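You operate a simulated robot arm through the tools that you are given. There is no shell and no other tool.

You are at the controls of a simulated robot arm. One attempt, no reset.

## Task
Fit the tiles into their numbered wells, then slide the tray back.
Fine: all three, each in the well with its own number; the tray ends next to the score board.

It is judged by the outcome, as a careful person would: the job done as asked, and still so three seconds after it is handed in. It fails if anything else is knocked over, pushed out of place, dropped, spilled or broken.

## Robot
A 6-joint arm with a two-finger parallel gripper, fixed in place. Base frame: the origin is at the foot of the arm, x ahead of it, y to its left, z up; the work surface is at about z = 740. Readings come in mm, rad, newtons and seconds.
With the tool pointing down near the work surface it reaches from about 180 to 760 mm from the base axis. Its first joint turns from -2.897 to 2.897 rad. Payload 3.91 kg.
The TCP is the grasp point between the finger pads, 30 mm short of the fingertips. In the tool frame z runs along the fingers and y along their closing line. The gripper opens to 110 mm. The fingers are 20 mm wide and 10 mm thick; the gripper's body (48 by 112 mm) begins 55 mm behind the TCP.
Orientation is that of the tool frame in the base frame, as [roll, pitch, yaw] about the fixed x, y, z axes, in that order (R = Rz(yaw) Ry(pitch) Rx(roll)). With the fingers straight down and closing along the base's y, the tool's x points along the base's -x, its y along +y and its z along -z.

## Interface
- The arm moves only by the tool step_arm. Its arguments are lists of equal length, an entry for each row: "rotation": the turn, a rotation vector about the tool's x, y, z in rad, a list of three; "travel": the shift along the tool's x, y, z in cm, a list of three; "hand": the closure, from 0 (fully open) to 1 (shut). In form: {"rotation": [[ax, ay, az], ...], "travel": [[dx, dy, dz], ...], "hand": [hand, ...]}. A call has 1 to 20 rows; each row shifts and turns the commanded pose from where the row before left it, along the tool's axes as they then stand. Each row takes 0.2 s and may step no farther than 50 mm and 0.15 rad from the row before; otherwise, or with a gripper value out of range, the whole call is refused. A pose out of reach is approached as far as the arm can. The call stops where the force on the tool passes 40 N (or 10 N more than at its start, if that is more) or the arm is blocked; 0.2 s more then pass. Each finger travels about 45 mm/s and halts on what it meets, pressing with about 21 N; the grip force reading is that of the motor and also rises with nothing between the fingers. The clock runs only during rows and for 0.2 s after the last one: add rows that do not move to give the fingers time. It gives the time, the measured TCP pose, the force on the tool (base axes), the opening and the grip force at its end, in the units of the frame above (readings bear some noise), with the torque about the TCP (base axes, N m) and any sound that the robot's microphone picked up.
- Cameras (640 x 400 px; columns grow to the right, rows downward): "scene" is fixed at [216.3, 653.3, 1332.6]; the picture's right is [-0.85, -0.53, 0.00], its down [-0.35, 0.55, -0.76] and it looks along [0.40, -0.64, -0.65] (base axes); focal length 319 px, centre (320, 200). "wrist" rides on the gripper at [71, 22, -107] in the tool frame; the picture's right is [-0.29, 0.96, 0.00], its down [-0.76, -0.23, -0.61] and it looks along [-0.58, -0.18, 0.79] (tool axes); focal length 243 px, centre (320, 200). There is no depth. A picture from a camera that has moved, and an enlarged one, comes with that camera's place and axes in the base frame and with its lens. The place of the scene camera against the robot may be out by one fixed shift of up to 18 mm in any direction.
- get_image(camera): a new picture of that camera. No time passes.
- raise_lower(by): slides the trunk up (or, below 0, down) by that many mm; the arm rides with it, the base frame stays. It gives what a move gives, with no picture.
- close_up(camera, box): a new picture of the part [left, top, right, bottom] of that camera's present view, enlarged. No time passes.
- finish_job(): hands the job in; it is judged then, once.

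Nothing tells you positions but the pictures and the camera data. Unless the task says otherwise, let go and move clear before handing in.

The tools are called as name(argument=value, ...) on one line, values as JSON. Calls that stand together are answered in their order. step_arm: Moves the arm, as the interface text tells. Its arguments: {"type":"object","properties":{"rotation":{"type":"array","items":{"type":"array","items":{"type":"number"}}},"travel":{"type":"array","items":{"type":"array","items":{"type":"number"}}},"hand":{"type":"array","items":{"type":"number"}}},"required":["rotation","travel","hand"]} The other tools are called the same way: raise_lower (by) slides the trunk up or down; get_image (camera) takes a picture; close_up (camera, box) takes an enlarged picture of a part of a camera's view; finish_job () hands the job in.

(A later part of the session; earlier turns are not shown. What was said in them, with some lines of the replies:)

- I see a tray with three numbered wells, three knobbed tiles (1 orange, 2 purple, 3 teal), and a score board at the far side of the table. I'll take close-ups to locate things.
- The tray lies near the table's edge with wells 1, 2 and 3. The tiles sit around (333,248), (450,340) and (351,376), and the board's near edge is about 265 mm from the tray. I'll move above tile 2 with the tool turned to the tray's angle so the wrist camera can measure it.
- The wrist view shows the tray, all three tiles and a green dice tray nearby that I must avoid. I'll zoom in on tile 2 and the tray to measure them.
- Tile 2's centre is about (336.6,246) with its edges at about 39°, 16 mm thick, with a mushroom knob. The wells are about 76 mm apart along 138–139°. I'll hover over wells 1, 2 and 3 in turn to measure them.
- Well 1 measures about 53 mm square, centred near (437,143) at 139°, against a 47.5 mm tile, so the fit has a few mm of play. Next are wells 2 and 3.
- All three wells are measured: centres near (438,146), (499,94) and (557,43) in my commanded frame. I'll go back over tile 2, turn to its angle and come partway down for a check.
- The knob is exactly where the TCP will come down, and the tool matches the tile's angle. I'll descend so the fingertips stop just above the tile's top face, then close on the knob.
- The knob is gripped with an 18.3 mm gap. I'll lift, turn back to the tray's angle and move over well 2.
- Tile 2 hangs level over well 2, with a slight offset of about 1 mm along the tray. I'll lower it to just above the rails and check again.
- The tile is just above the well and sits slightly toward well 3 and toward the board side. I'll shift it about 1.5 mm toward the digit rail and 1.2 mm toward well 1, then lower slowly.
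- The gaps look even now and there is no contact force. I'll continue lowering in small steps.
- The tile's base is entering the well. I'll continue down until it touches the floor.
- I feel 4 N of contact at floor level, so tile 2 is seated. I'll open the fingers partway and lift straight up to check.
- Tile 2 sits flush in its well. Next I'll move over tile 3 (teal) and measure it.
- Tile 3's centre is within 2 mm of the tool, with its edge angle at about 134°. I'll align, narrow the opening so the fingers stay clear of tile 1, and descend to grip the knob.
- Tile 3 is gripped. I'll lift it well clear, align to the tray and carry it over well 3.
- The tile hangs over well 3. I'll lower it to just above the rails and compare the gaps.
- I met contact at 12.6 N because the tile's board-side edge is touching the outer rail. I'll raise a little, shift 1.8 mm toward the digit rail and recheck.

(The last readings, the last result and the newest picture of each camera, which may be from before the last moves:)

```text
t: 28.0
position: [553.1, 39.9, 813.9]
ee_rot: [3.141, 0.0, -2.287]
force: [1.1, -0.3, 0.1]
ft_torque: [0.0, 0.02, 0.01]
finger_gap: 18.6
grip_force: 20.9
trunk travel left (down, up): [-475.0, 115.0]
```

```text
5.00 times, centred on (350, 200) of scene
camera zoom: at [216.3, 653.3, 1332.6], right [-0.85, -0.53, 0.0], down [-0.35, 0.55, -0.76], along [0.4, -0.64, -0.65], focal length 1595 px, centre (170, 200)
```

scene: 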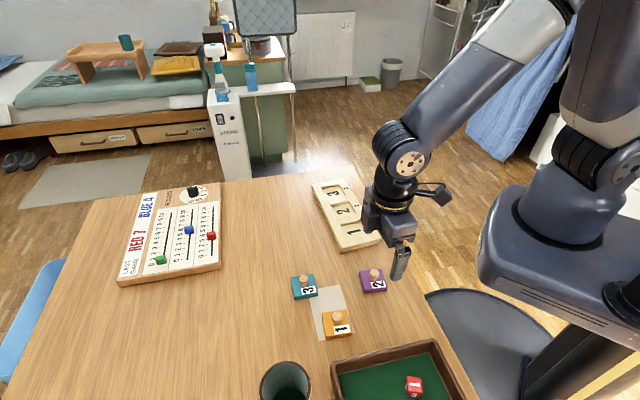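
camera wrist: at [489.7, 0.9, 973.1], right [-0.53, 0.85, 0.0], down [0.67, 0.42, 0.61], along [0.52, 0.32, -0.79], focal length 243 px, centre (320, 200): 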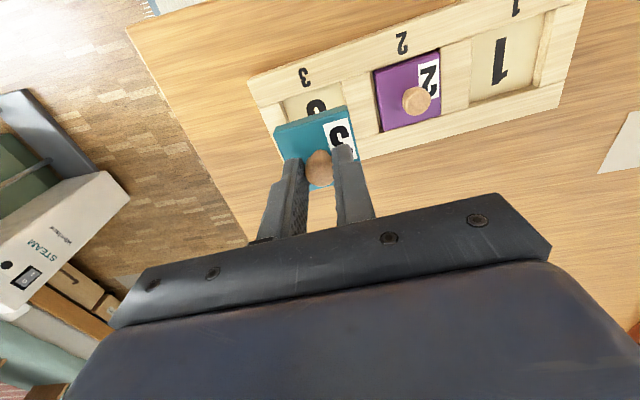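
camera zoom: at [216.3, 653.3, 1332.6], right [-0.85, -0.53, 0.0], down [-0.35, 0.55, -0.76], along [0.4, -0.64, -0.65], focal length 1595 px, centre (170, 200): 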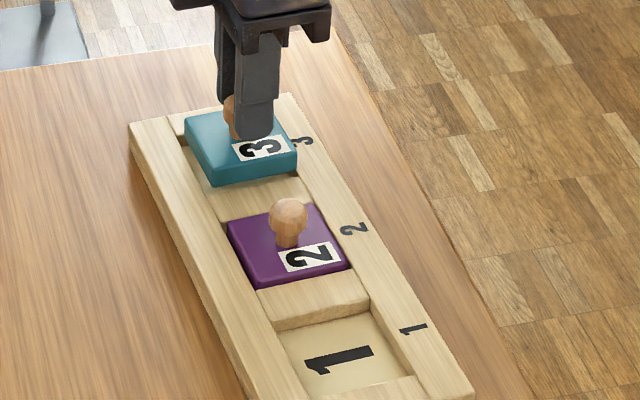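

The torque says the contact was on the crossbar between wells 2 and 3. The pixel geometry agrees that the tile should go about 1.5 mm toward the well 3 end, with most of the last shift undone. I'll apply that and lower gently.

step_arm(rotation=[[0, 0, 0], [0, 0, 0], [0, 0, 0], [0, 0, 0]], travel=[[-0.1, -0.15, 0], [0, 0, 0.3], [0, 0, 0.2], [0, 0, 0]], hand=[1, 1, 1, 1])

close_up(camera="wrist", box=[220, 60, 420, 185])

close_up(camera="scene", box=[300, 160, 400, 240])

```text
t: 29.0
position: [554.5, 42.6, 808.2]
ee_rot: [3.141, 0.0, -2.286]
force: [0.9, -0.2, -0.7]
ft_torque: [0.0, 0.03, -0.03]
finger_gap: 18.4
grip_force: 20.7
trunk travel left (down, up): [-475.0, 115.0]
```

```text
3.20 times, centred on (320, 122) of wrist
camera zoom: at [491.0, 0.5, 914.4], right [-0.53, 0.85, 0.0], down [0.67, 0.42, 0.61], along [0.52, 0.32, -0.79], focal length 776 px, centre (320, 448)
```

zoom: 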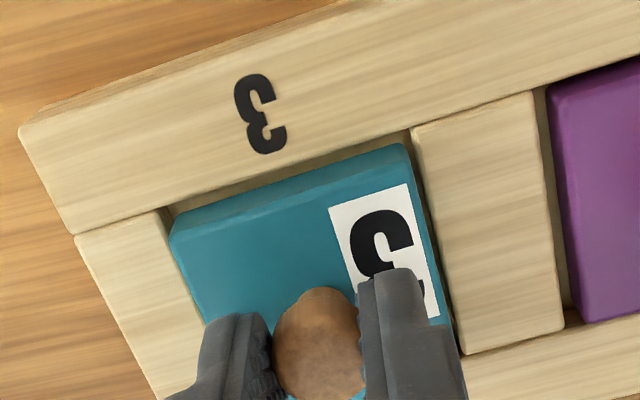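

```text
5.00 times, centred on (350, 200) of scene
camera zoom: at [216.3, 653.3, 1332.6], right [-0.85, -0.53, 0.0], down [-0.35, 0.55, -0.76], along [0.4, -0.64, -0.65], focal length 1595 px, centre (170, 200)
```

zoom: 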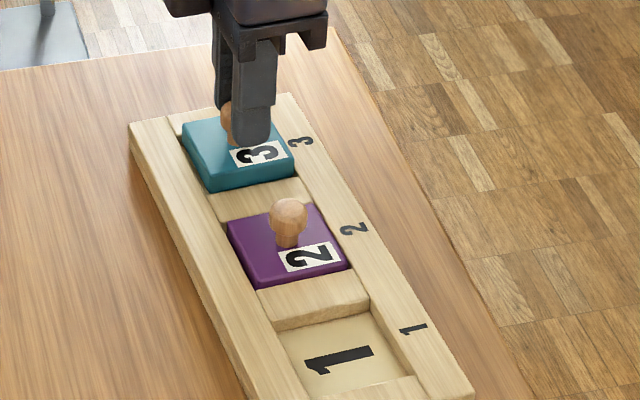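

There is no contact now and the gaps look balanced. I'll keep lowering in small steps.

step_arm(rotation=[[0, 0, 0], [0, 0, 0], [0, 0, 0]], travel=[[0, 0, 0.2], [0, 0, 0.2], [0, 0, 0]], hand=[1, 1, 1])

close_up(camera="wrist", box=[220, 60, 420, 185])

```text
t: 29.8
position: [552.8, 41.0, 804.5]
ee_rot: [-3.141, 0.001, -2.286]
force: [0.3, 0.1, 0.1]
ft_torque: [0.04, 0.02, 0.03]
finger_gap: 18.3
grip_force: 21.2
trunk travel left (down, up): [-475.0, 115.0]
```

```text
3.20 times, centred on (320, 122) of wrist
camera zoom: at [490.4, 0.3, 910.5], right [-0.53, 0.85, 0.0], down [0.67, 0.42, 0.61], along [0.52, 0.32, -0.79], focal length 776 px, centre (320, 448)
```

zoom: 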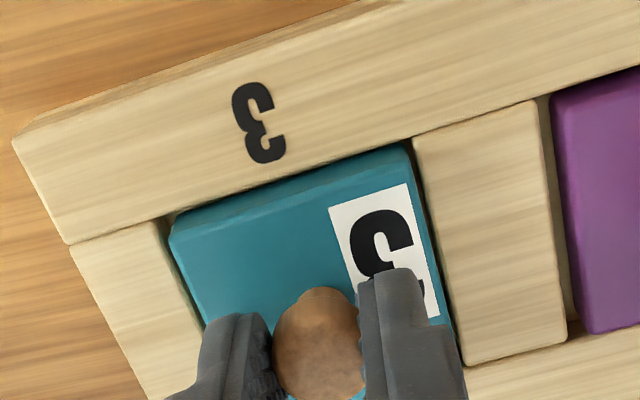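

step_arm(rotation=[[0, 0, 0], [0, 0, 0], [0, 0, 0], [0, 0, 0]], travel=[[0, 0, 0.2], [0, 0, 0.2], [0, 0, 0.2], [0, 0, 0]], hand=[1, 1, 1, 1])

close_up(camera="wrist", box=[220, 60, 420, 185])

```text
t: 30.8
position: [553.4, 40.7, 800.8]
ee_rot: [-3.14, 0.002, -2.285]
force: [-1.3, -0.7, 21.3]
ft_torque: [0.1, 0.17, -0.02]
finger_gap: 18.3
grip_force: 20.8
trunk travel left (down, up): [-475.0, 115.0]
```

```text
3.20 times, centred on (320, 122) of wrist
camera zoom: at [490.5, 0.4, 906.1], right [-0.53, 0.85, 0.0], down [0.67, 0.42, 0.61], along [0.52, 0.32, -0.79], focal length 776 px, centre (320, 448)
```

zoom: 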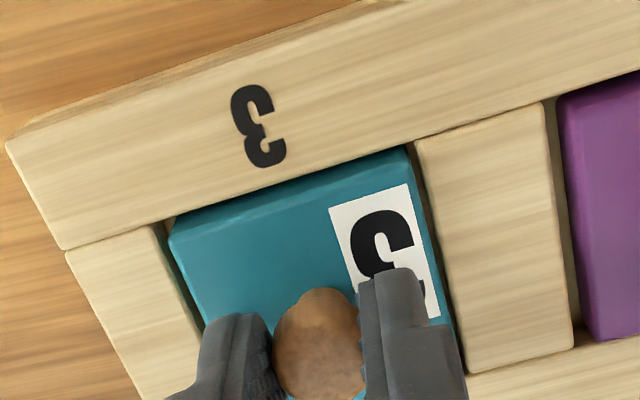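

There is centred contact of 21 N at about the same height above its pick-up as tile 2, so it appears seated. I'll relieve the pressure, release, lift and look.

step_arm(rotation=[[0, 0, 0], [0, 0, 0], [0, 0, 0], [0, 0, 0], [0, 0, 0], [0, 0, 0], [0, 0, 0], [0, 0, 0]], travel=[[0, 0, -0.15], [0, 0, 0], [0, 0, 0], [0, 0, 0], [0, 0, -2.05], [0, 0, -3.0], [0, 0, -2.0], [0, 0, 0]], hand=[1, 0.6, 0.6, 0.6, 0.6, 0.6, 0.0, 0.0])

get_image(camera="wrist")

close_up(camera="wrist", box=[220, 60, 420, 185])

close_up(camera="scene", box=[300, 160, 400, 240])

```text
t: 32.6
position: [553.5, 40.2, 870.8]
ee_rot: [3.141, 0.0, -2.286]
force: [-0.6, 0.0, -0.6]
ft_torque: [-0.01, 0.02, 0.01]
finger_gap: 96.9
grip_force: 0.0
trunk travel left (down, up): [-475.0, 115.0]
```

```text
taken
camera wrist: at [490.5, 0.2, 977.0], right [-0.53, 0.85, 0.0], down [0.67, 0.42, 0.61], along [0.51, 0.32, -0.79], focal length 243 px, centre (320, 200)
```

wrist: 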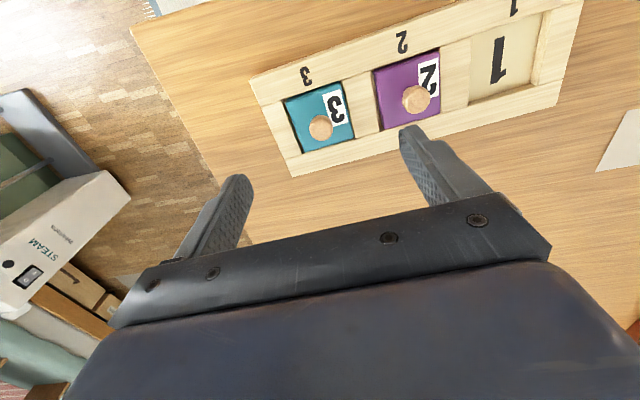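

```text
3.20 times, centred on (320, 122) of wrist
camera zoom: at [490.5, 0.2, 977.0], right [-0.53, 0.85, 0.0], down [0.67, 0.42, 0.61], along [0.51, 0.32, -0.79], focal length 776 px, centre (320, 448)
```

zoom: 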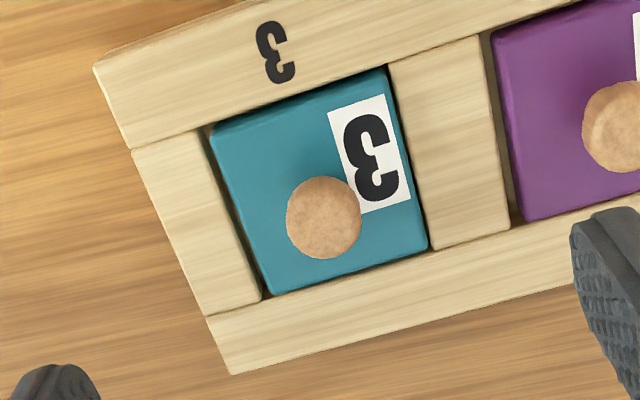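

```text
5.00 times, centred on (350, 200) of scene
camera zoom: at [216.3, 653.3, 1332.6], right [-0.85, -0.53, 0.0], down [-0.35, 0.55, -0.76], along [0.4, -0.64, -0.65], focal length 1595 px, centre (170, 200)
```

zoom: 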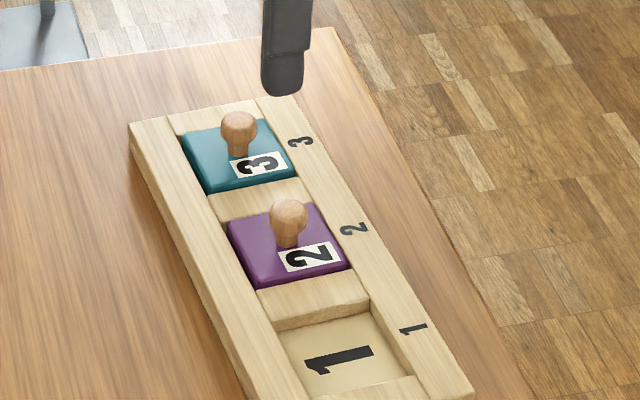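

Tiles 2 and 3 are both seated. Next I'll move over tile 1 (orange), staying clear of the dice cup and dice tray.

step_arm(rotation=[[0, 0, 0], [0, 0, 0], [0, 0, 0], [0, 0, 0], [0, 0, 0], [0, 0, 0], [0, 0, 0], [0, 0, 0], [0, 0, 0], [0, 0, 0]], travel=[[-1.349, 4.119, 0], [-1.349, 4.119, 0], [-1.349, 4.119, 0], [-1.349, 4.119, 0], [-1.349, 4.119, 0], [-1.349, 4.119, 0], [-1.349, 4.119, 0], [-1.349, 4.119, 0], [-1.349, 4.119, 0], [0, 0, 0]], hand=[0.4, 0.4, 0.4, 0.4, 0.4, 0.4, 0.4, 0.4, 0.4, 0.4])

get_image(camera="wrist")

close_up(camera="wrist", box=[220, 60, 420, 185])

get_image(camera="scene")

```text
t: 34.8
position: [354.7, 378.1, 870.3]
ee_rot: [-3.141, 0.0, -2.289]
force: [-0.6, 0.6, -0.2]
ft_torque: [-0.01, 0.05, 0.03]
finger_gap: 66.2
grip_force: 0.0
trunk travel left (down, up): [-475.0, 115.0]
```

```text
taken
camera wrist: at [290.8, 337.6, 977.6], right [-0.53, 0.85, 0.0], down [0.67, 0.42, 0.61], along [0.52, 0.32, -0.79], focal length 243 px, centre (320, 200)
```

wrist: 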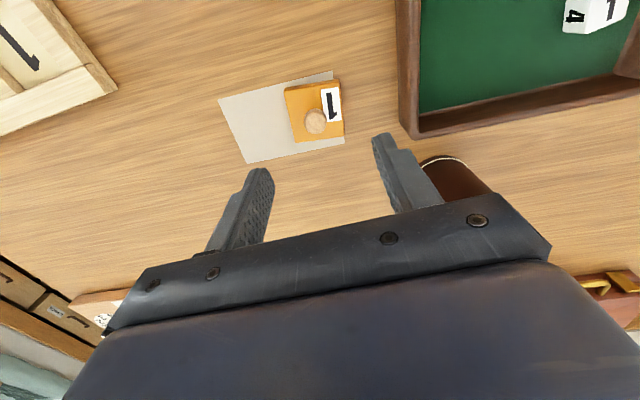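

```text
3.20 times, centred on (320, 122) of wrist
camera zoom: at [290.8, 337.6, 977.6], right [-0.53, 0.85, 0.0], down [0.67, 0.42, 0.61], along [0.52, 0.32, -0.79], focal length 776 px, centre (320, 448)
```

zoom: 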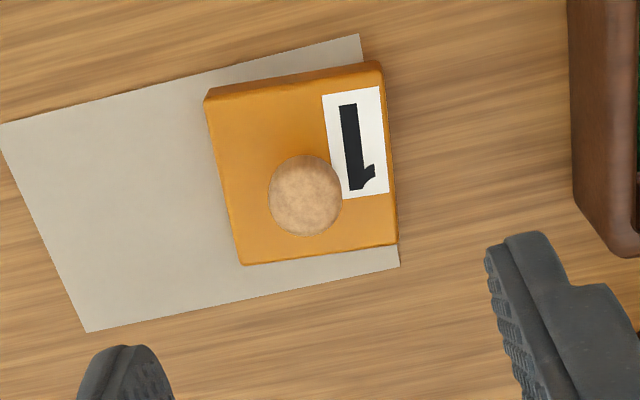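

```text
taken
```

scene: 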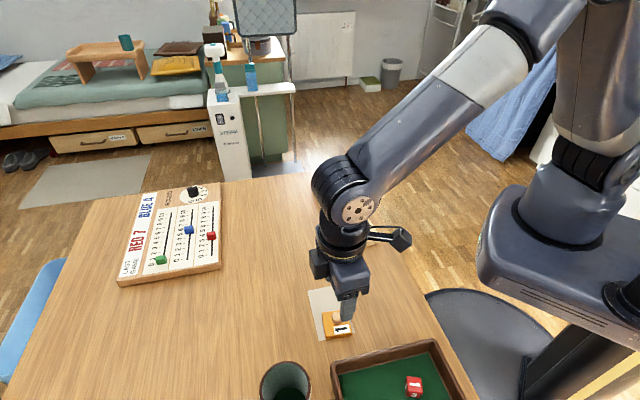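

Tile 1's centre is about 3.8 mm off, with an edge angle of about 130.5°. I'll correct, narrow the opening further and descend to grip the knob.

step_arm(rotation=[[0, 0, 0], [0, 0, 0.148], [0, 0, 0], [0, 0, 0], [0, 0, 0], [0, 0, 0], [0, 0, 0], [0, 0, 0], [0, 0, 0], [0, 0, 0], [0, 0, 0]], travel=[[0.29, -0.24, 0], [0, 0, 0], [0, 0, 0], [0, 0, 2.6], [0, 0, 2.6], [0, 0, 2.6], [0, 0, 0], [0, 0, 0], [0, 0, 0], [0, 0, 0], [0, 0, 0]], hand=[0.5, 0.5, 0.5, 0.5, 0.5, 0.5, 0.5, 1, 1, 1, 1])

get_image(camera="wrist")

```text
t: 37.2
position: [354.2, 372.4, 793.6]
ee_rot: [-3.142, -0.001, -2.435]
force: [0.2, -0.1, 0.0]
ft_torque: [-0.02, 0.01, 0.03]
finger_gap: 18.4
grip_force: 20.9
trunk travel left (down, up): [-475.0, 115.0]
```

```text
taken
camera wrist: at [286.1, 343.0, 899.2], right [-0.4, 0.92, 0.0], down [0.73, 0.32, 0.61], along [0.56, 0.24, -0.79], focal length 243 px, centre (320, 200)
```

wrist: 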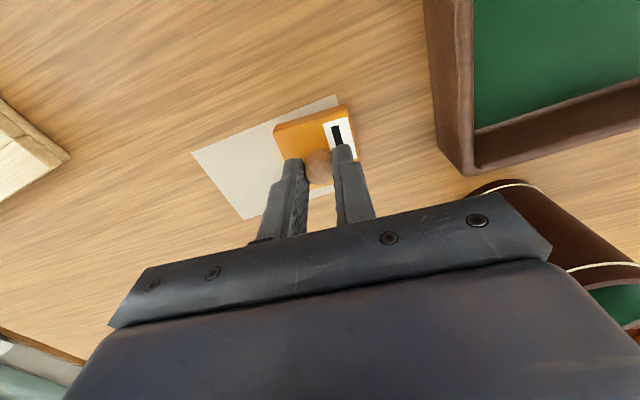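

Tile 1 is gripped. I'll lift, align to the tray and carry it over well 1.

step_arm(rotation=[[0, 0, 0], [0, 0, 0], [0, 0, 0], [0, 0, -0.148], [0, 0, 0], [0, 0, 0], [0, 0, 0], [0, 0, 0], [0, 0, 0], [0, 0, 0], [0, 0, 0], [0, 0, 0], [0, 0, 0], [0, 0, 0], [0, 0, 0]], travel=[[0, 0, -1.5], [0, 0, -3.0], [0, 0, -3.0], [0, 0, 0], [1.4625, -2.625, 0], [1.4625, -2.625, 0], [1.4625, -2.625, 0], [1.4625, -2.625, 0], [1.4625, -2.625, 0], [1.4625, -2.625, 0], [1.4625, -2.625, 0], [1.4625, -2.625, 0], [0, 0, 2.5], [0, 0, 2.5], [0, 0, 0]], hand=[1, 1, 1, 1, 1, 1, 1, 1, 1, 1, 1, 1, 1, 1, 1])

close_up(camera="wrist", box=[220, 60, 420, 185])

get_image(camera="scene")

close_up(camera="scene", box=[300, 160, 400, 260])

```text
t: 40.4
position: [436.1, 143.6, 816.7]
ee_rot: [3.141, -0.001, -2.287]
force: [0.9, -0.6, -0.8]
ft_torque: [-0.03, 0.02, 0.03]
finger_gap: 18.6
grip_force: 21.5
trunk travel left (down, up): [-475.0, 115.0]
```

```text
3.20 times, centred on (320, 122) of wrist
camera zoom: at [373.1, 103.9, 924.0], right [-0.53, 0.85, 0.0], down [0.67, 0.42, 0.61], along [0.51, 0.32, -0.79], focal length 776 px, centre (320, 448)
```

zoom: 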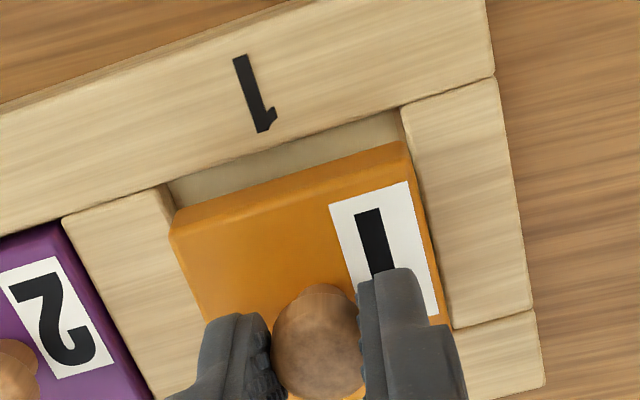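

```text
taken
```

scene: 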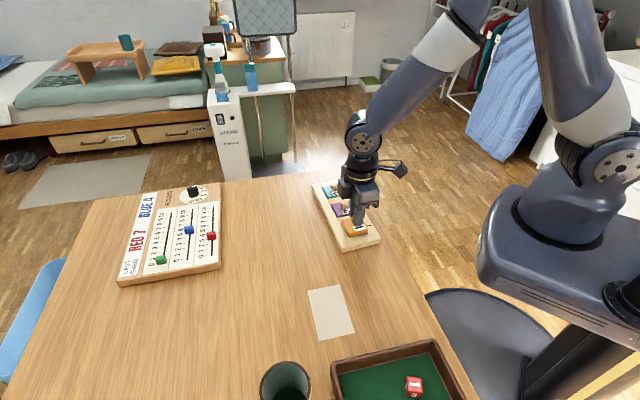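

```text
4.00 times, centred on (350, 210) of scene
camera zoom: at [216.3, 653.3, 1332.6], right [-0.85, -0.53, 0.0], down [-0.35, 0.55, -0.76], along [0.4, -0.64, -0.65], focal length 1276 px, centre (200, 160)
```

zoom: 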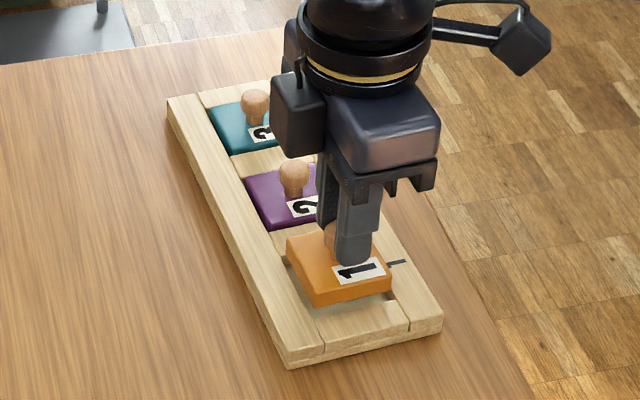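

Tile 1 hangs over well 1, about 1.3 mm too far from the digit rail. I'll correct and lower to just above the rails.

step_arm(rotation=[[0, 0, 0], [0, 0, 0], [0, 0, 0]], travel=[[0.13, 0, 0], [0, 0, 0.6], [0, 0, 0]], hand=[1, 1, 1])

close_up(camera="wrist", box=[220, 60, 420, 185])

close_up(camera="scene", box=[310, 180, 400, 260])

```text
t: 41.2
position: [435.9, 142.4, 812.1]
ee_rot: [3.139, -0.001, -2.287]
force: [0.4, -0.7, -1.5]
ft_torque: [0.02, 0.0, 0.04]
finger_gap: 18.2
grip_force: 21.4
trunk travel left (down, up): [-475.0, 115.0]
```

```text
3.20 times, centred on (320, 122) of wrist
camera zoom: at [372.3, 103.3, 918.2], right [-0.53, 0.85, 0.0], down [0.67, 0.42, 0.61], along [0.52, 0.32, -0.79], focal length 776 px, centre (320, 448)
```

zoom: 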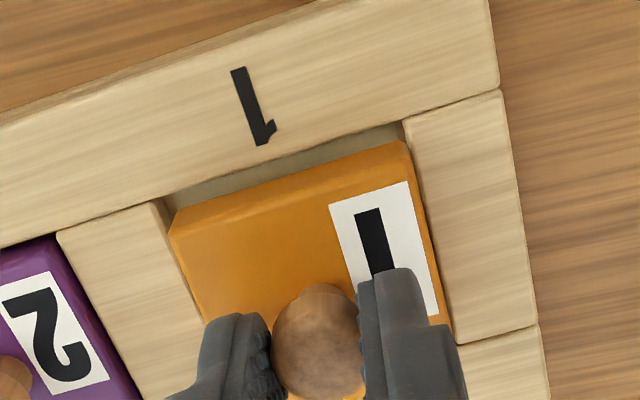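

```text
5.00 times, centred on (355, 220) of scene
camera zoom: at [216.3, 653.3, 1332.6], right [-0.85, -0.53, 0.0], down [-0.35, 0.55, -0.76], along [0.4, -0.64, -0.65], focal length 1595 px, centre (145, 100)
```

zoom: 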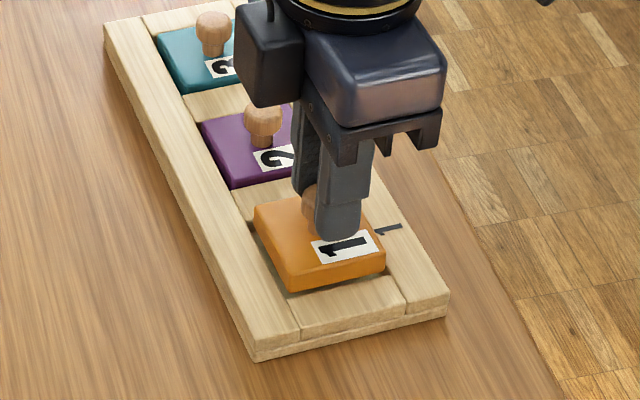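

The gaps look balanced, so I'll lower in steps.

step_arm(rotation=[[0, 0, 0], [0, 0, 0], [0, 0, 0], [0, 0, 0]], travel=[[0.05, 0, 0.2], [0, 0, 0.2], [0, 0, 0.2], [0, 0, 0]], hand=[1, 1, 1, 1])

close_up(camera="wrist", box=[220, 60, 420, 185])

close_up(camera="scene", box=[310, 180, 400, 260])

```text
t: 42.2
position: [434.5, 144.2, 805.6]
ee_rot: [3.141, 0.002, -2.284]
force: [2.9, -1.4, 0.5]
ft_torque: [-0.07, -0.08, -0.02]
finger_gap: 18.2
grip_force: 20.7
trunk travel left (down, up): [-475.0, 115.0]
```

```text
3.20 times, centred on (320, 122) of wrist
camera zoom: at [371.9, 103.6, 911.7], right [-0.53, 0.85, 0.0], down [0.67, 0.42, 0.61], along [0.52, 0.32, -0.79], focal length 776 px, centre (320, 448)
```

zoom: 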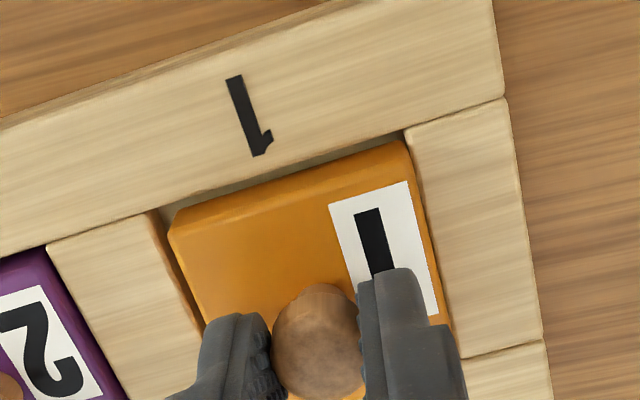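

```text
5.00 times, centred on (355, 220) of scene
camera zoom: at [216.3, 653.3, 1332.6], right [-0.85, -0.53, 0.0], down [-0.35, 0.55, -0.76], along [0.4, -0.64, -0.65], focal length 1595 px, centre (145, 100)
```

zoom: 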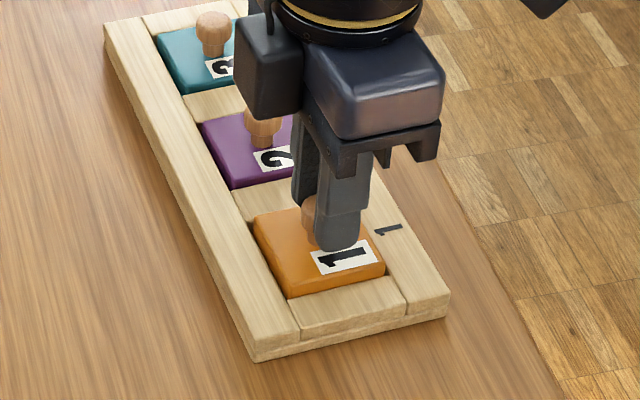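

The base is entering with a slight sideways push (3 N) from the outer end bar. I'll shift 1 mm toward tile 2 and keep lowering.

step_arm(rotation=[[0, 0, 0], [0, 0, 0], [0, 0, 0], [0, 0, 0]], travel=[[0, -0.12, 0], [0, 0, 0.2], [0, 0, 0.2], [0, 0, 0]], hand=[1, 1, 1, 1])

close_up(camera="wrist", box=[220, 60, 420, 185])

```text
t: 43.2
position: [434.7, 143.1, 801.5]
ee_rot: [3.141, 0.001, -2.285]
force: [-0.4, 0.6, -0.1]
ft_torque: [0.03, -0.01, 0.02]
finger_gap: 18.4
grip_force: 21.2
trunk travel left (down, up): [-475.0, 115.0]
```

```text
3.20 times, centred on (320, 122) of wrist
camera zoom: at [371.8, 103.1, 908.0], right [-0.53, 0.85, 0.0], down [0.67, 0.42, 0.61], along [0.51, 0.32, -0.79], focal length 776 px, centre (320, 448)
```

zoom: 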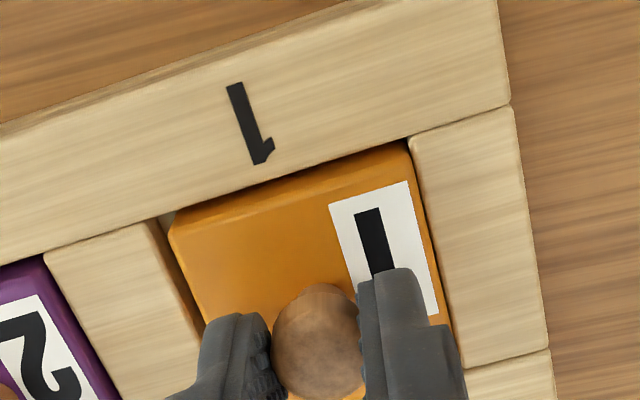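

step_arm(rotation=[[0, 0, 0], [0, 0, 0], [0, 0, 0]], travel=[[0, 0, 0.2], [0, 0, 0.15], [0, 0, 0]], hand=[1, 1, 1])

close_up(camera="wrist", box=[220, 60, 420, 185])

```text
t: 44.0
position: [435.3, 142.8, 801.0]
ee_rot: [-3.14, 0.002, -2.286]
force: [-3.7, -1.8, 21.0]
ft_torque: [0.08, 0.18, 0.02]
finger_gap: 18.7
grip_force: 21.7
trunk travel left (down, up): [-475.0, 115.0]
```

```text
3.20 times, centred on (320, 122) of wrist
camera zoom: at [371.9, 103.2, 905.7], right [-0.53, 0.85, 0.0], down [0.67, 0.42, 0.61], along [0.52, 0.32, -0.79], focal length 776 px, centre (320, 448)
```

zoom: 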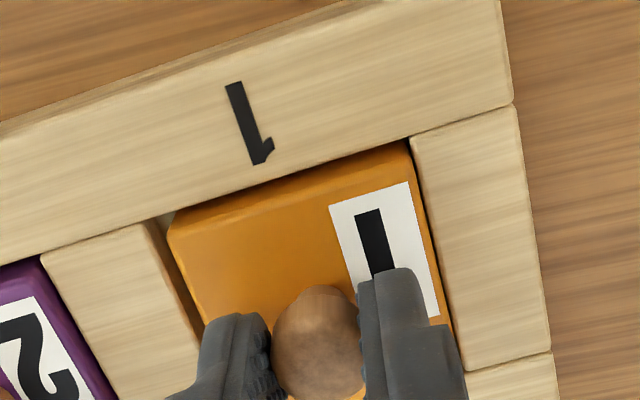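

Tile 1 is bottomed out at the same height and force as tile 3. I'll relieve the pressure, release, lift and inspect.

step_arm(rotation=[[0, 0, 0], [0, 0, 0], [0, 0, 0], [0, 0, 0], [0, 0, 0], [0, 0, 0], [0, 0, 0], [0, 0, 0]], travel=[[0, 0, -0.15], [0, 0, 0], [0, 0, 0], [0, 0, 0], [0, 0, -2.1], [0, 0, -3.0], [0, 0, -2.0], [0, 0, 0]], hand=[1, 0.6, 0.6, 0.6, 0.6, 0.6, 0.6, 0.6])

get_image(camera="wrist")

close_up(camera="wrist", box=[160, 30, 420, 185])

close_up(camera="scene", box=[300, 160, 400, 260])

```text
t: 45.8
position: [437.1, 142.6, 870.3]
ee_rot: [3.142, 0.001, -2.287]
force: [0.0, -0.6, -0.1]
ft_torque: [-0.01, 0.0, -0.02]
finger_gap: 44.1
grip_force: 0.1
trunk travel left (down, up): [-475.0, 115.0]
```

```text
taken
camera wrist: at [373.2, 103.3, 976.2], right [-0.53, 0.85, 0.0], down [0.67, 0.42, 0.61], along [0.52, 0.32, -0.79], focal length 243 px, centre (320, 200)
```

wrist: 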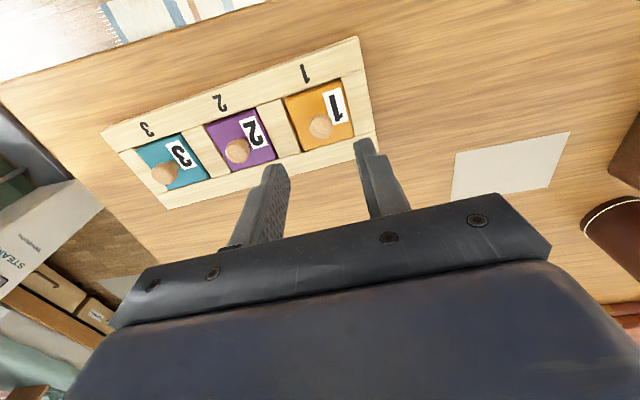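

```text
2.46 times, centred on (290, 108) of wrist
camera zoom: at [373.2, 103.3, 976.2], right [-0.53, 0.85, 0.0], down [0.67, 0.42, 0.61], along [0.52, 0.32, -0.79], focal length 597 px, centre (394, 428)
```

zoom: 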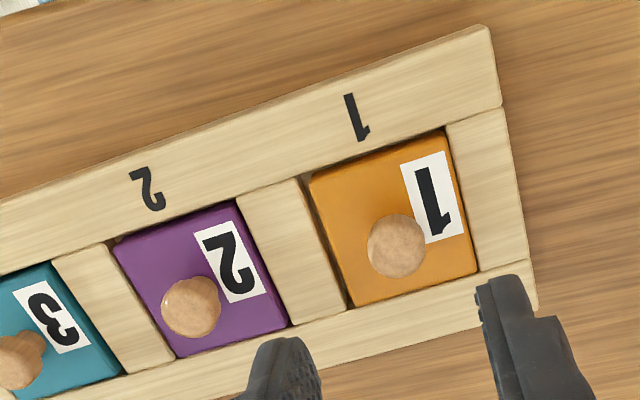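

```text
4.00 times, centred on (350, 210) of scene
camera zoom: at [216.3, 653.3, 1332.6], right [-0.85, -0.53, 0.0], down [-0.35, 0.55, -0.76], along [0.4, -0.64, -0.65], focal length 1276 px, centre (200, 160)
```

zoom: 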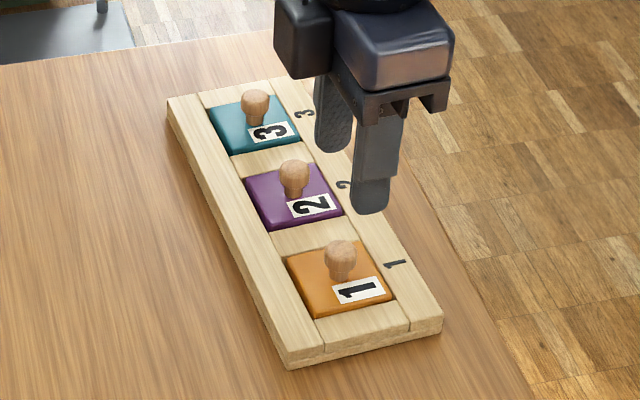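

All three tiles are seated in their own wells. To slide the tray (about 247 × 95 mm), I'll go behind its digit-rail side with the fingers spread and push it toward the board, watching the gap in the scene camera.

step_arm(rotation=[[0, 0, 0], [0, 0, 0], [0, 0, 0], [0, 0, 0], [0, 0, 0], [0, 0, 0], [0, 0, 0], [0, 0, 0]], travel=[[2.15, -2.603, 0], [2.15, -2.603, 0], [2.15, -2.604, 0], [0, 0, 0], [0, 0, 2.0], [0, 0, 2.0], [0, 0, 1.5], [0, 0, 0]], hand=[0.1, 0.1, 0.1, 0.1, 0.1, 0.1, 0.1, 0.1])

get_image(camera="wrist")

close_up(camera="scene", box=[280, 130, 440, 260])

```text
t: 47.6
position: [452.7, 44.7, 815.5]
ee_rot: [3.141, -0.001, -2.287]
force: [0.0, -1.3, 0.6]
ft_torque: [0.0, -0.01, 0.01]
finger_gap: 99.0
grip_force: 0.0
trunk travel left (down, up): [-475.0, 115.0]
```

```text
taken
camera wrist: at [389.6, 4.5, 921.4], right [-0.53, 0.85, 0.0], down [0.67, 0.42, 0.61], along [0.52, 0.32, -0.79], focal length 243 px, centre (320, 200)
```

wrist: 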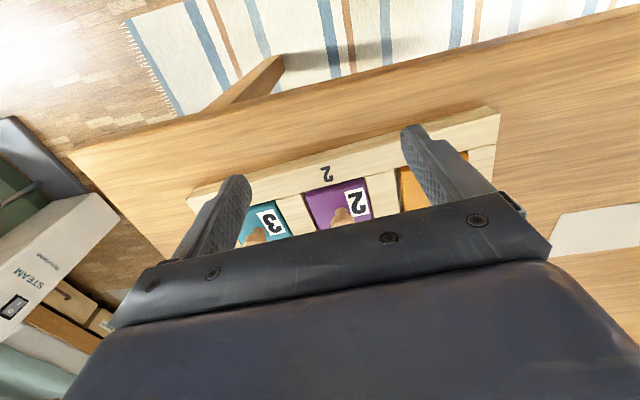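

```text
3.08 times, centred on (360, 195) of scene
camera zoom: at [216.3, 653.3, 1332.6], right [-0.85, -0.53, 0.0], down [-0.35, 0.55, -0.76], along [0.4, -0.64, -0.65], focal length 981 px, centre (197, 215)
```

zoom: 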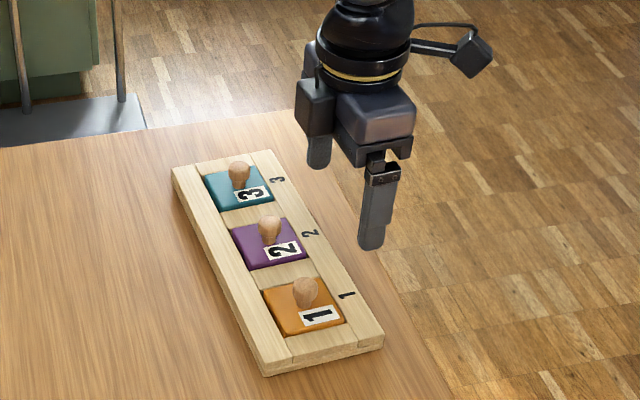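

close_up(camera="wrist", box=[180, 90, 520, 260])

close_up(camera="wrist", box=[280, 120, 400, 195])

```text
1.88 times, centred on (350, 175) of wrist
camera zoom: at [389.6, 4.5, 921.4], right [-0.53, 0.85, 0.0], down [0.67, 0.42, 0.61], along [0.52, 0.32, -0.79], focal length 457 px, centre (264, 247)
```

zoom: 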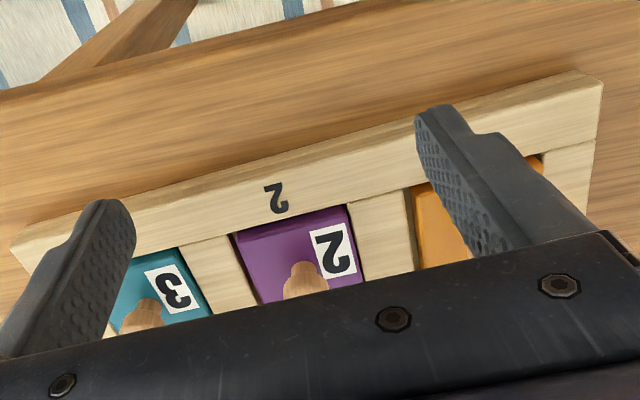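

```text
5.33 times, centred on (340, 158) of wrist
camera zoom: at [389.6, 4.5, 921.4], right [-0.53, 0.85, 0.0], down [0.67, 0.42, 0.61], along [0.52, 0.32, -0.79], focal length 1294 px, centre (213, 427)
```

zoom: 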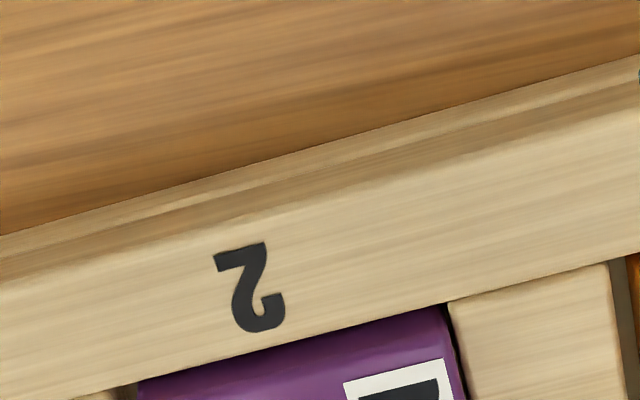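

The fingers are about 4 mm behind the tray's back face. I'll back off another 4 mm and lower the fingertips to just above the table.

step_arm(rotation=[[0, 0, 0], [0, 0, 0], [0, 0, 0], [0, 0, 0], [0, 0, 0]], travel=[[0.4, 0, 0], [0, 0, 1.5], [0, 0, 1.5], [0, 0, 0.8], [0, 0, 0]], hand=[0.1, 0.1, 0.1, 0.1, 0.1])

get_image(camera="wrist")

close_up(camera="scene", box=[280, 150, 440, 260])

```text
t: 48.8
position: [450.1, 40.8, 777.5]
ee_rot: [-3.139, -0.001, -2.285]
force: [-0.3, -0.4, 0.5]
ft_torque: [0.01, -0.01, -0.03]
finger_gap: 98.9
grip_force: 0.0
trunk travel left (down, up): [-475.0, 115.0]
```

```text
taken
camera wrist: at [386.0, 1.7, 882.8], right [-0.53, 0.85, 0.0], down [0.67, 0.42, 0.61], along [0.52, 0.32, -0.79], focal length 243 px, centre (320, 200)
```

wrist: 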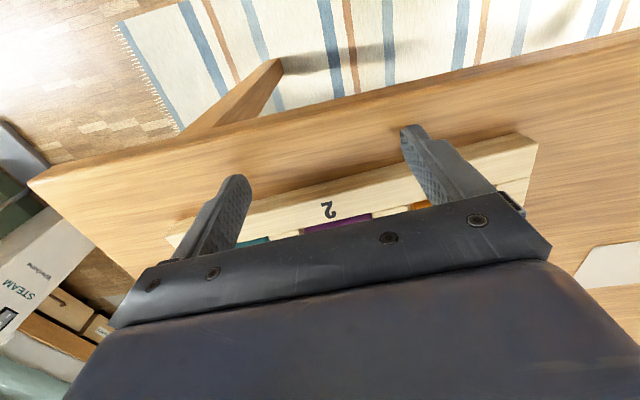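

```text
3.64 times, centred on (360, 205) of scene
camera zoom: at [216.3, 653.3, 1332.6], right [-0.85, -0.53, 0.0], down [-0.35, 0.55, -0.76], along [0.4, -0.64, -0.65], focal length 1160 px, centre (174, 182)
```

zoom: 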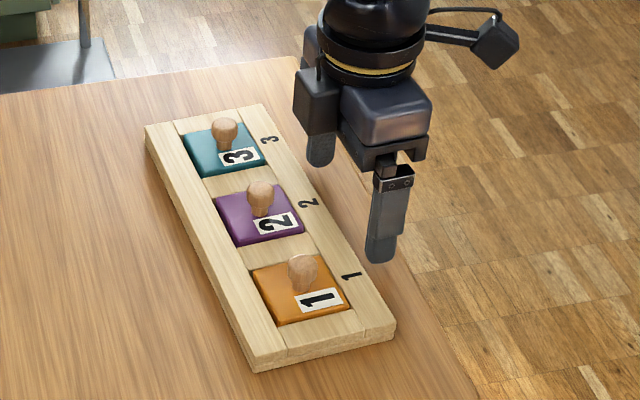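

The fingers are spread behind the tray at table height with no contact yet. I'll start pushing gently toward the board.

step_arm(rotation=[[0, 0, 0], [0, 0, 0], [0, 0, 0], [0, 0, 0], [0, 0, 0], [0, 0, 0], [0, 0, 0], [0, 0, 0], [0, 0, 0], [0, 0, 0], [0, 0, 0], [0, 0, 0]], travel=[[-0.4, 0, 0], [-0.4, 0, 0], [-0.4, 0, 0], [-0.4, 0, 0], [-0.6, 0, 0], [-0.8, 0, 0], [-0.8, 0, 0], [-0.8, 0, 0], [-0.8, 0, 0], [-0.8, 0, 0], [-0.5, 0, 0], [0, 0, 0]], hand=[0.1, 0.1, 0.1, 0.1, 0.1, 0.1, 0.1, 0.1, 0.1, 0.1, 0.1, 0.1])

get_image(camera="wrist")

get_image(camera="scene")

```text
t: 51.4
position: [491.5, 92.0, 776.9]
ee_rot: [3.141, 0.001, -2.287]
force: [-0.6, -1.6, 0.3]
ft_torque: [-0.04, 0.01, -0.04]
finger_gap: 98.9
grip_force: 0.0
trunk travel left (down, up): [-475.0, 115.0]
```

```text
taken
camera wrist: at [428.7, 51.6, 883.4], right [-0.53, 0.85, 0.0], down [0.67, 0.42, 0.61], along [0.52, 0.32, -0.79], focal length 243 px, centre (320, 200)
```

wrist: 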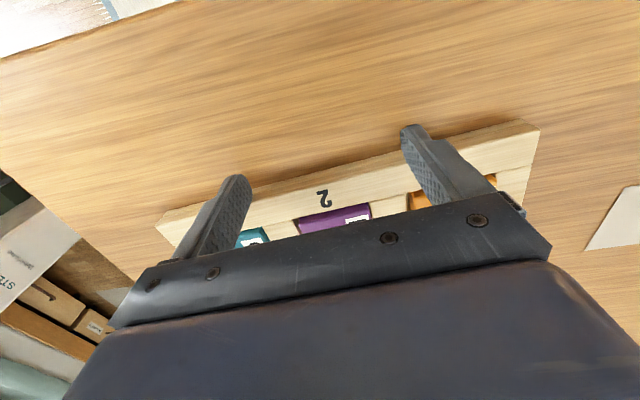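

```text
taken
```

scene: 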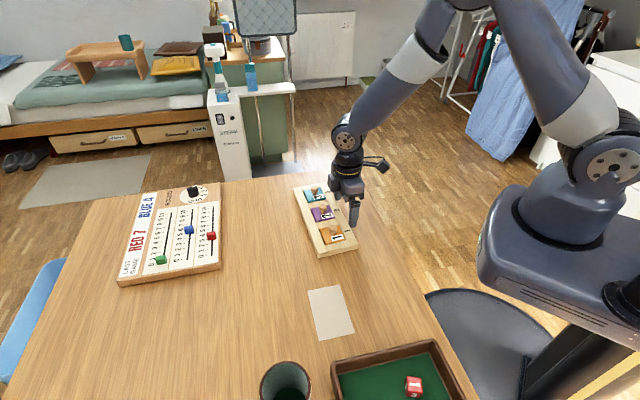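

The tray is sliding squarely with a light force. I'll measure its alignment with the board now.

close_up(camera="scene", box=[180, 160, 380, 285])

```text
3.20 times, centred on (280, 222) of scene
camera zoom: at [216.3, 653.3, 1332.6], right [-0.85, -0.53, 0.0], down [-0.35, 0.55, -0.76], along [0.4, -0.64, -0.65], focal length 1021 px, centre (448, 128)
```

zoom: 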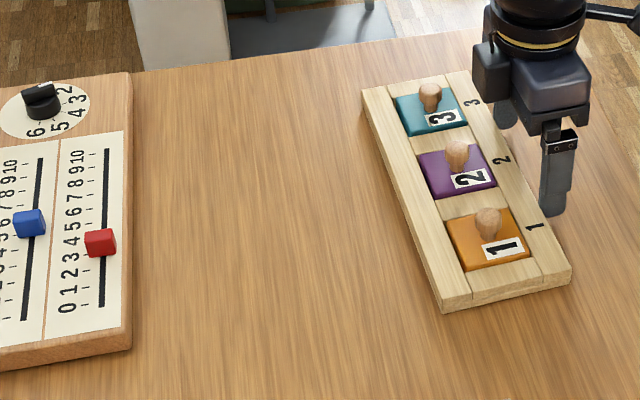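

The tray is 3.3° off parallel with the board, the gap is about 212 mm, and the tray would overhang the board's near end by about 17 mm. I'll keep pushing, turning slightly to square up and drifting a little toward the board's far end.

step_arm(rotation=[[0, 0, 0.0097], [0, 0, 0.0097], [0, 0, 0.0097], [0, 0, 0.0097], [0, 0, 0.0097], [0, 0, 0.0097], [0, 0, 0], [0, 0, 0], [0, 0, 0], [0, 0, 0], [0, 0, 0], [0, 0, 0], [0, 0, 0], [0, 0, 0], [0, 0, 0], [0, 0, 0]], travel=[[-0.4, -0.05, 0], [-0.8, -0.09, 0], [-0.8, -0.09, 0], [-0.8, -0.09, 0], [-0.8, -0.09, 0], [-0.8, -0.09, 0], [-0.8, -0.09, 0], [-0.8, -0.09, 0], [-0.8, -0.09, 0], [-0.8, -0.09, 0], [-0.8, -0.09, 0], [-0.8, -0.09, 0], [-0.8, -0.09, 0], [-0.8, -0.09, 0], [-0.5, -0.05, 0], [0, 0, 0]], hand=[0.1, 0.1, 0.1, 0.1, 0.1, 0.1, 0.1, 0.1, 0.1, 0.1, 0.1, 0.1, 0.1, 0.1, 0.1, 0.1])

close_up(camera="scene", box=[180, 160, 380, 285])

get_image(camera="wrist")

```text
t: 54.8
position: [580.2, 164.9, 777.6]
ee_rot: [-3.141, 0.0, -2.345]
force: [-2.1, -1.4, 0.8]
ft_torque: [-0.04, 0.0, 0.01]
finger_gap: 99.4
grip_force: 0.0
trunk travel left (down, up): [-475.0, 115.0]
```

```text
3.20 times, centred on (280, 222) of scene
camera zoom: at [216.3, 653.3, 1332.6], right [-0.85, -0.53, 0.0], down [-0.35, 0.55, -0.76], along [0.4, -0.64, -0.65], focal length 1021 px, centre (448, 128)
```

zoom: 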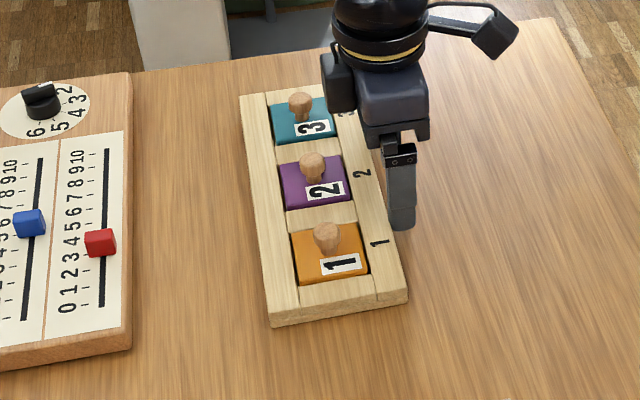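

```text
taken
camera wrist: at [515.1, 127.7, 883.6], right [-0.48, 0.88, 0.0], down [0.7, 0.38, 0.61], along [0.53, 0.29, -0.79], focal length 243 px, centre (320, 200)
```

wrist: 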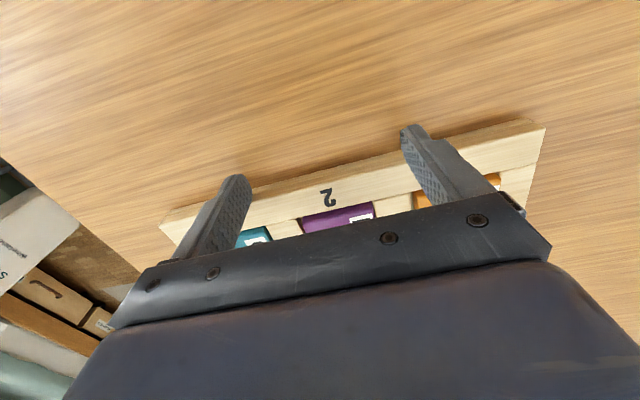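

The tray is now parallel to the board, within its span, with a gap of about 96 mm. I'll push another 62 mm and remeasure.

step_arm(rotation=[[0, 0, 0], [0, 0, 0], [0, 0, 0], [0, 0, 0], [0, 0, 0], [0, 0, 0], [0, 0, 0], [0, 0, 0], [0, 0, 0], [0, 0, 0]], travel=[[-0.4, 0, 0], [-0.8, 0, 0], [-0.8, 0, 0], [-0.8, 0, 0], [-0.8, 0, 0], [-0.8, 0, 0], [-0.8, 0, 0], [-0.6, 0, 0], [-0.4, 0, 0], [0, 0, 0]], hand=[0.1, 0.1, 0.1, 0.1, 0.1, 0.1, 0.1, 0.1, 0.1, 0.1])

close_up(camera="scene", box=[180, 160, 380, 285])

get_image(camera="scene")

```text
t: 57.0
position: [623.0, 209.9, 778.8]
ee_rot: [-3.141, 0.0, -2.345]
force: [-0.4, -1.5, 1.0]
ft_torque: [-0.08, 0.03, -0.08]
finger_gap: 98.9
grip_force: 0.1
trunk travel left (down, up): [-475.0, 115.0]
```

```text
3.20 times, centred on (280, 222) of scene
camera zoom: at [216.3, 653.3, 1332.6], right [-0.85, -0.53, 0.0], down [-0.35, 0.55, -0.76], along [0.4, -0.64, -0.65], focal length 1021 px, centre (448, 128)
```

zoom: 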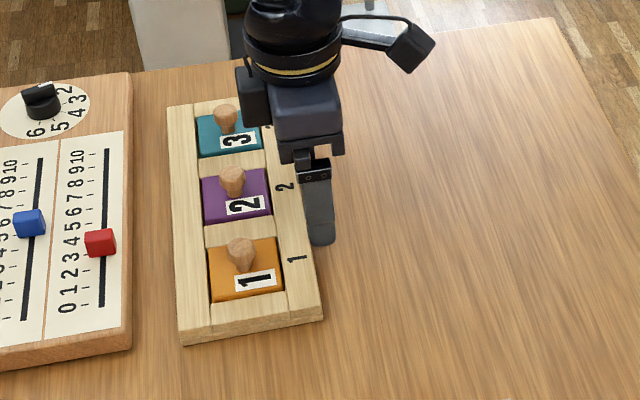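

```text
taken
```

scene: 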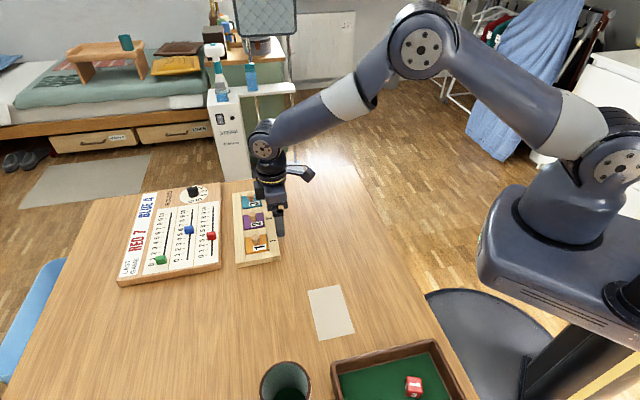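

The gap is about 33 mm and nearly parallel. I'll push the last 22 mm slowly.

step_arm(rotation=[[0, 0, 0], [0, 0, 0], [0, 0, 0], [0, 0, 0], [0, 0, 0], [0, 0, 0], [0, 0, 0]], travel=[[-0.3, 0, 0], [-0.4, 0, 0], [-0.4, 0, 0], [-0.4, 0, 0], [-0.4, 0, 0], [-0.3, 0, 0], [0, 0, 0]], hand=[0.1, 0.1, 0.1, 0.1, 0.1, 0.1, 0.1])

close_up(camera="scene", box=[150, 160, 310, 285])

```text
t: 58.6
position: [639.4, 226.1, 777.2]
ee_rot: [3.142, -0.002, -2.345]
force: [-1.4, -2.3, 1.2]
ft_torque: [-0.01, 0.04, -0.03]
finger_gap: 99.0
grip_force: 0.1
trunk travel left (down, up): [-475.0, 115.0]
```

```text
3.20 times, centred on (230, 222) of scene
camera zoom: at [216.3, 653.3, 1332.6], right [-0.85, -0.53, 0.0], down [-0.35, 0.55, -0.76], along [0.4, -0.64, -0.65], focal length 1021 px, centre (608, 128)
```

zoom: 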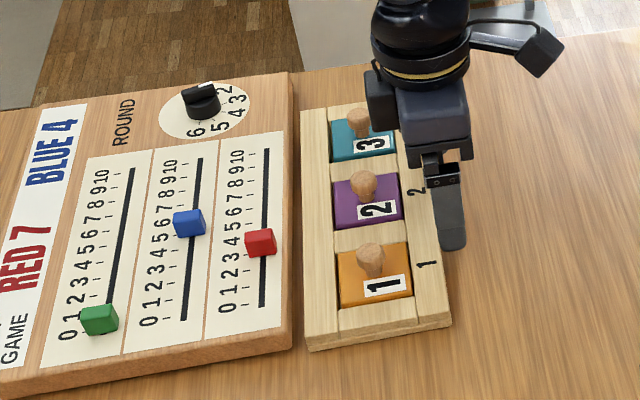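

The tray now sits about 9 mm from the board, parallel, and the board is undisturbed. I'll back the fingers straight away, rise and check.

step_arm(rotation=[[0, 0, 0], [0, 0, 0], [0, 0, 0], [0, 0, 0], [0, 0, 0], [0, 0, 0], [0, 0, 0], [0, 0, 0], [0, 0, 0], [0, 0, 0]], travel=[[1.0, 0, 0], [2.0, 0, 0], [2.0, 0, 0], [0, 0, -3.0], [0, 0, -4.0], [0, 0, -4.0], [3.0, 0, -2.0], [4.0, 0, 0], [4.0, 0, 0], [0, 0, 0]], hand=[0.1, 0.1, 0.1, 0.1, 0.1, 0.1, 0.1, 0.1, 0.1, 0.1])

get_image(camera="scene")

close_up(camera="scene", box=[200, 170, 300, 280])

```text
t: 60.8
position: [525.9, 110.9, 906.9]
ee_rot: [3.141, 0.0, -2.345]
force: [-0.1, -0.5, -0.4]
ft_torque: [0.02, 0.03, -0.04]
finger_gap: 99.0
grip_force: 0.1
trunk travel left (down, up): [-475.0, 115.0]
```

```text
taken
```

scene: 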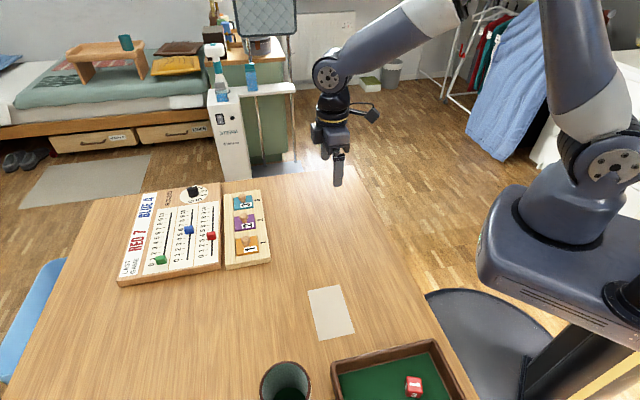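

```text
3.64 times, centred on (250, 225) of scene
camera zoom: at [216.3, 653.3, 1332.6], right [-0.85, -0.53, 0.0], down [-0.35, 0.55, -0.76], along [0.4, -0.64, -0.65], focal length 1160 px, centre (574, 109)
```

zoom: 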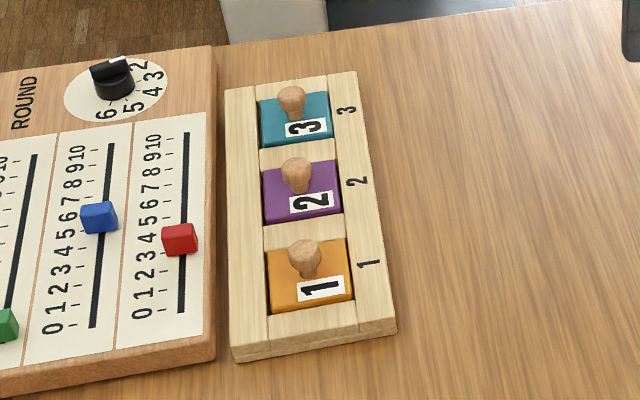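

All three tiles sit flush in their matching wells. The tray lies parallel to the score board with about a 9 mm gap, nothing else has moved, and the arm is clear. I'm handing in.

finish_job()

```text
The job is handed in.
```

I fitted all three tiles into the wells with their own numbers and slid the tray back beside the score board. I've handed the job in but haven't been told the judged result.

- **Tiles:** in the last pictures, 1, 2 and 3 each sit fully down in their wells. Tiles 3 and 1 each touched the well edge lightly on the way in, so I shifted them a millimetre or two before seating them.
- **Tray:** it lies parallel to the board, about 9 mm from it, and does not touch it.
- **Everything else:** the score board, the dice cup, the dice tray and the sheet of paper look unmoved. The gripper let go and the arm was clear of the table items before I handed in.
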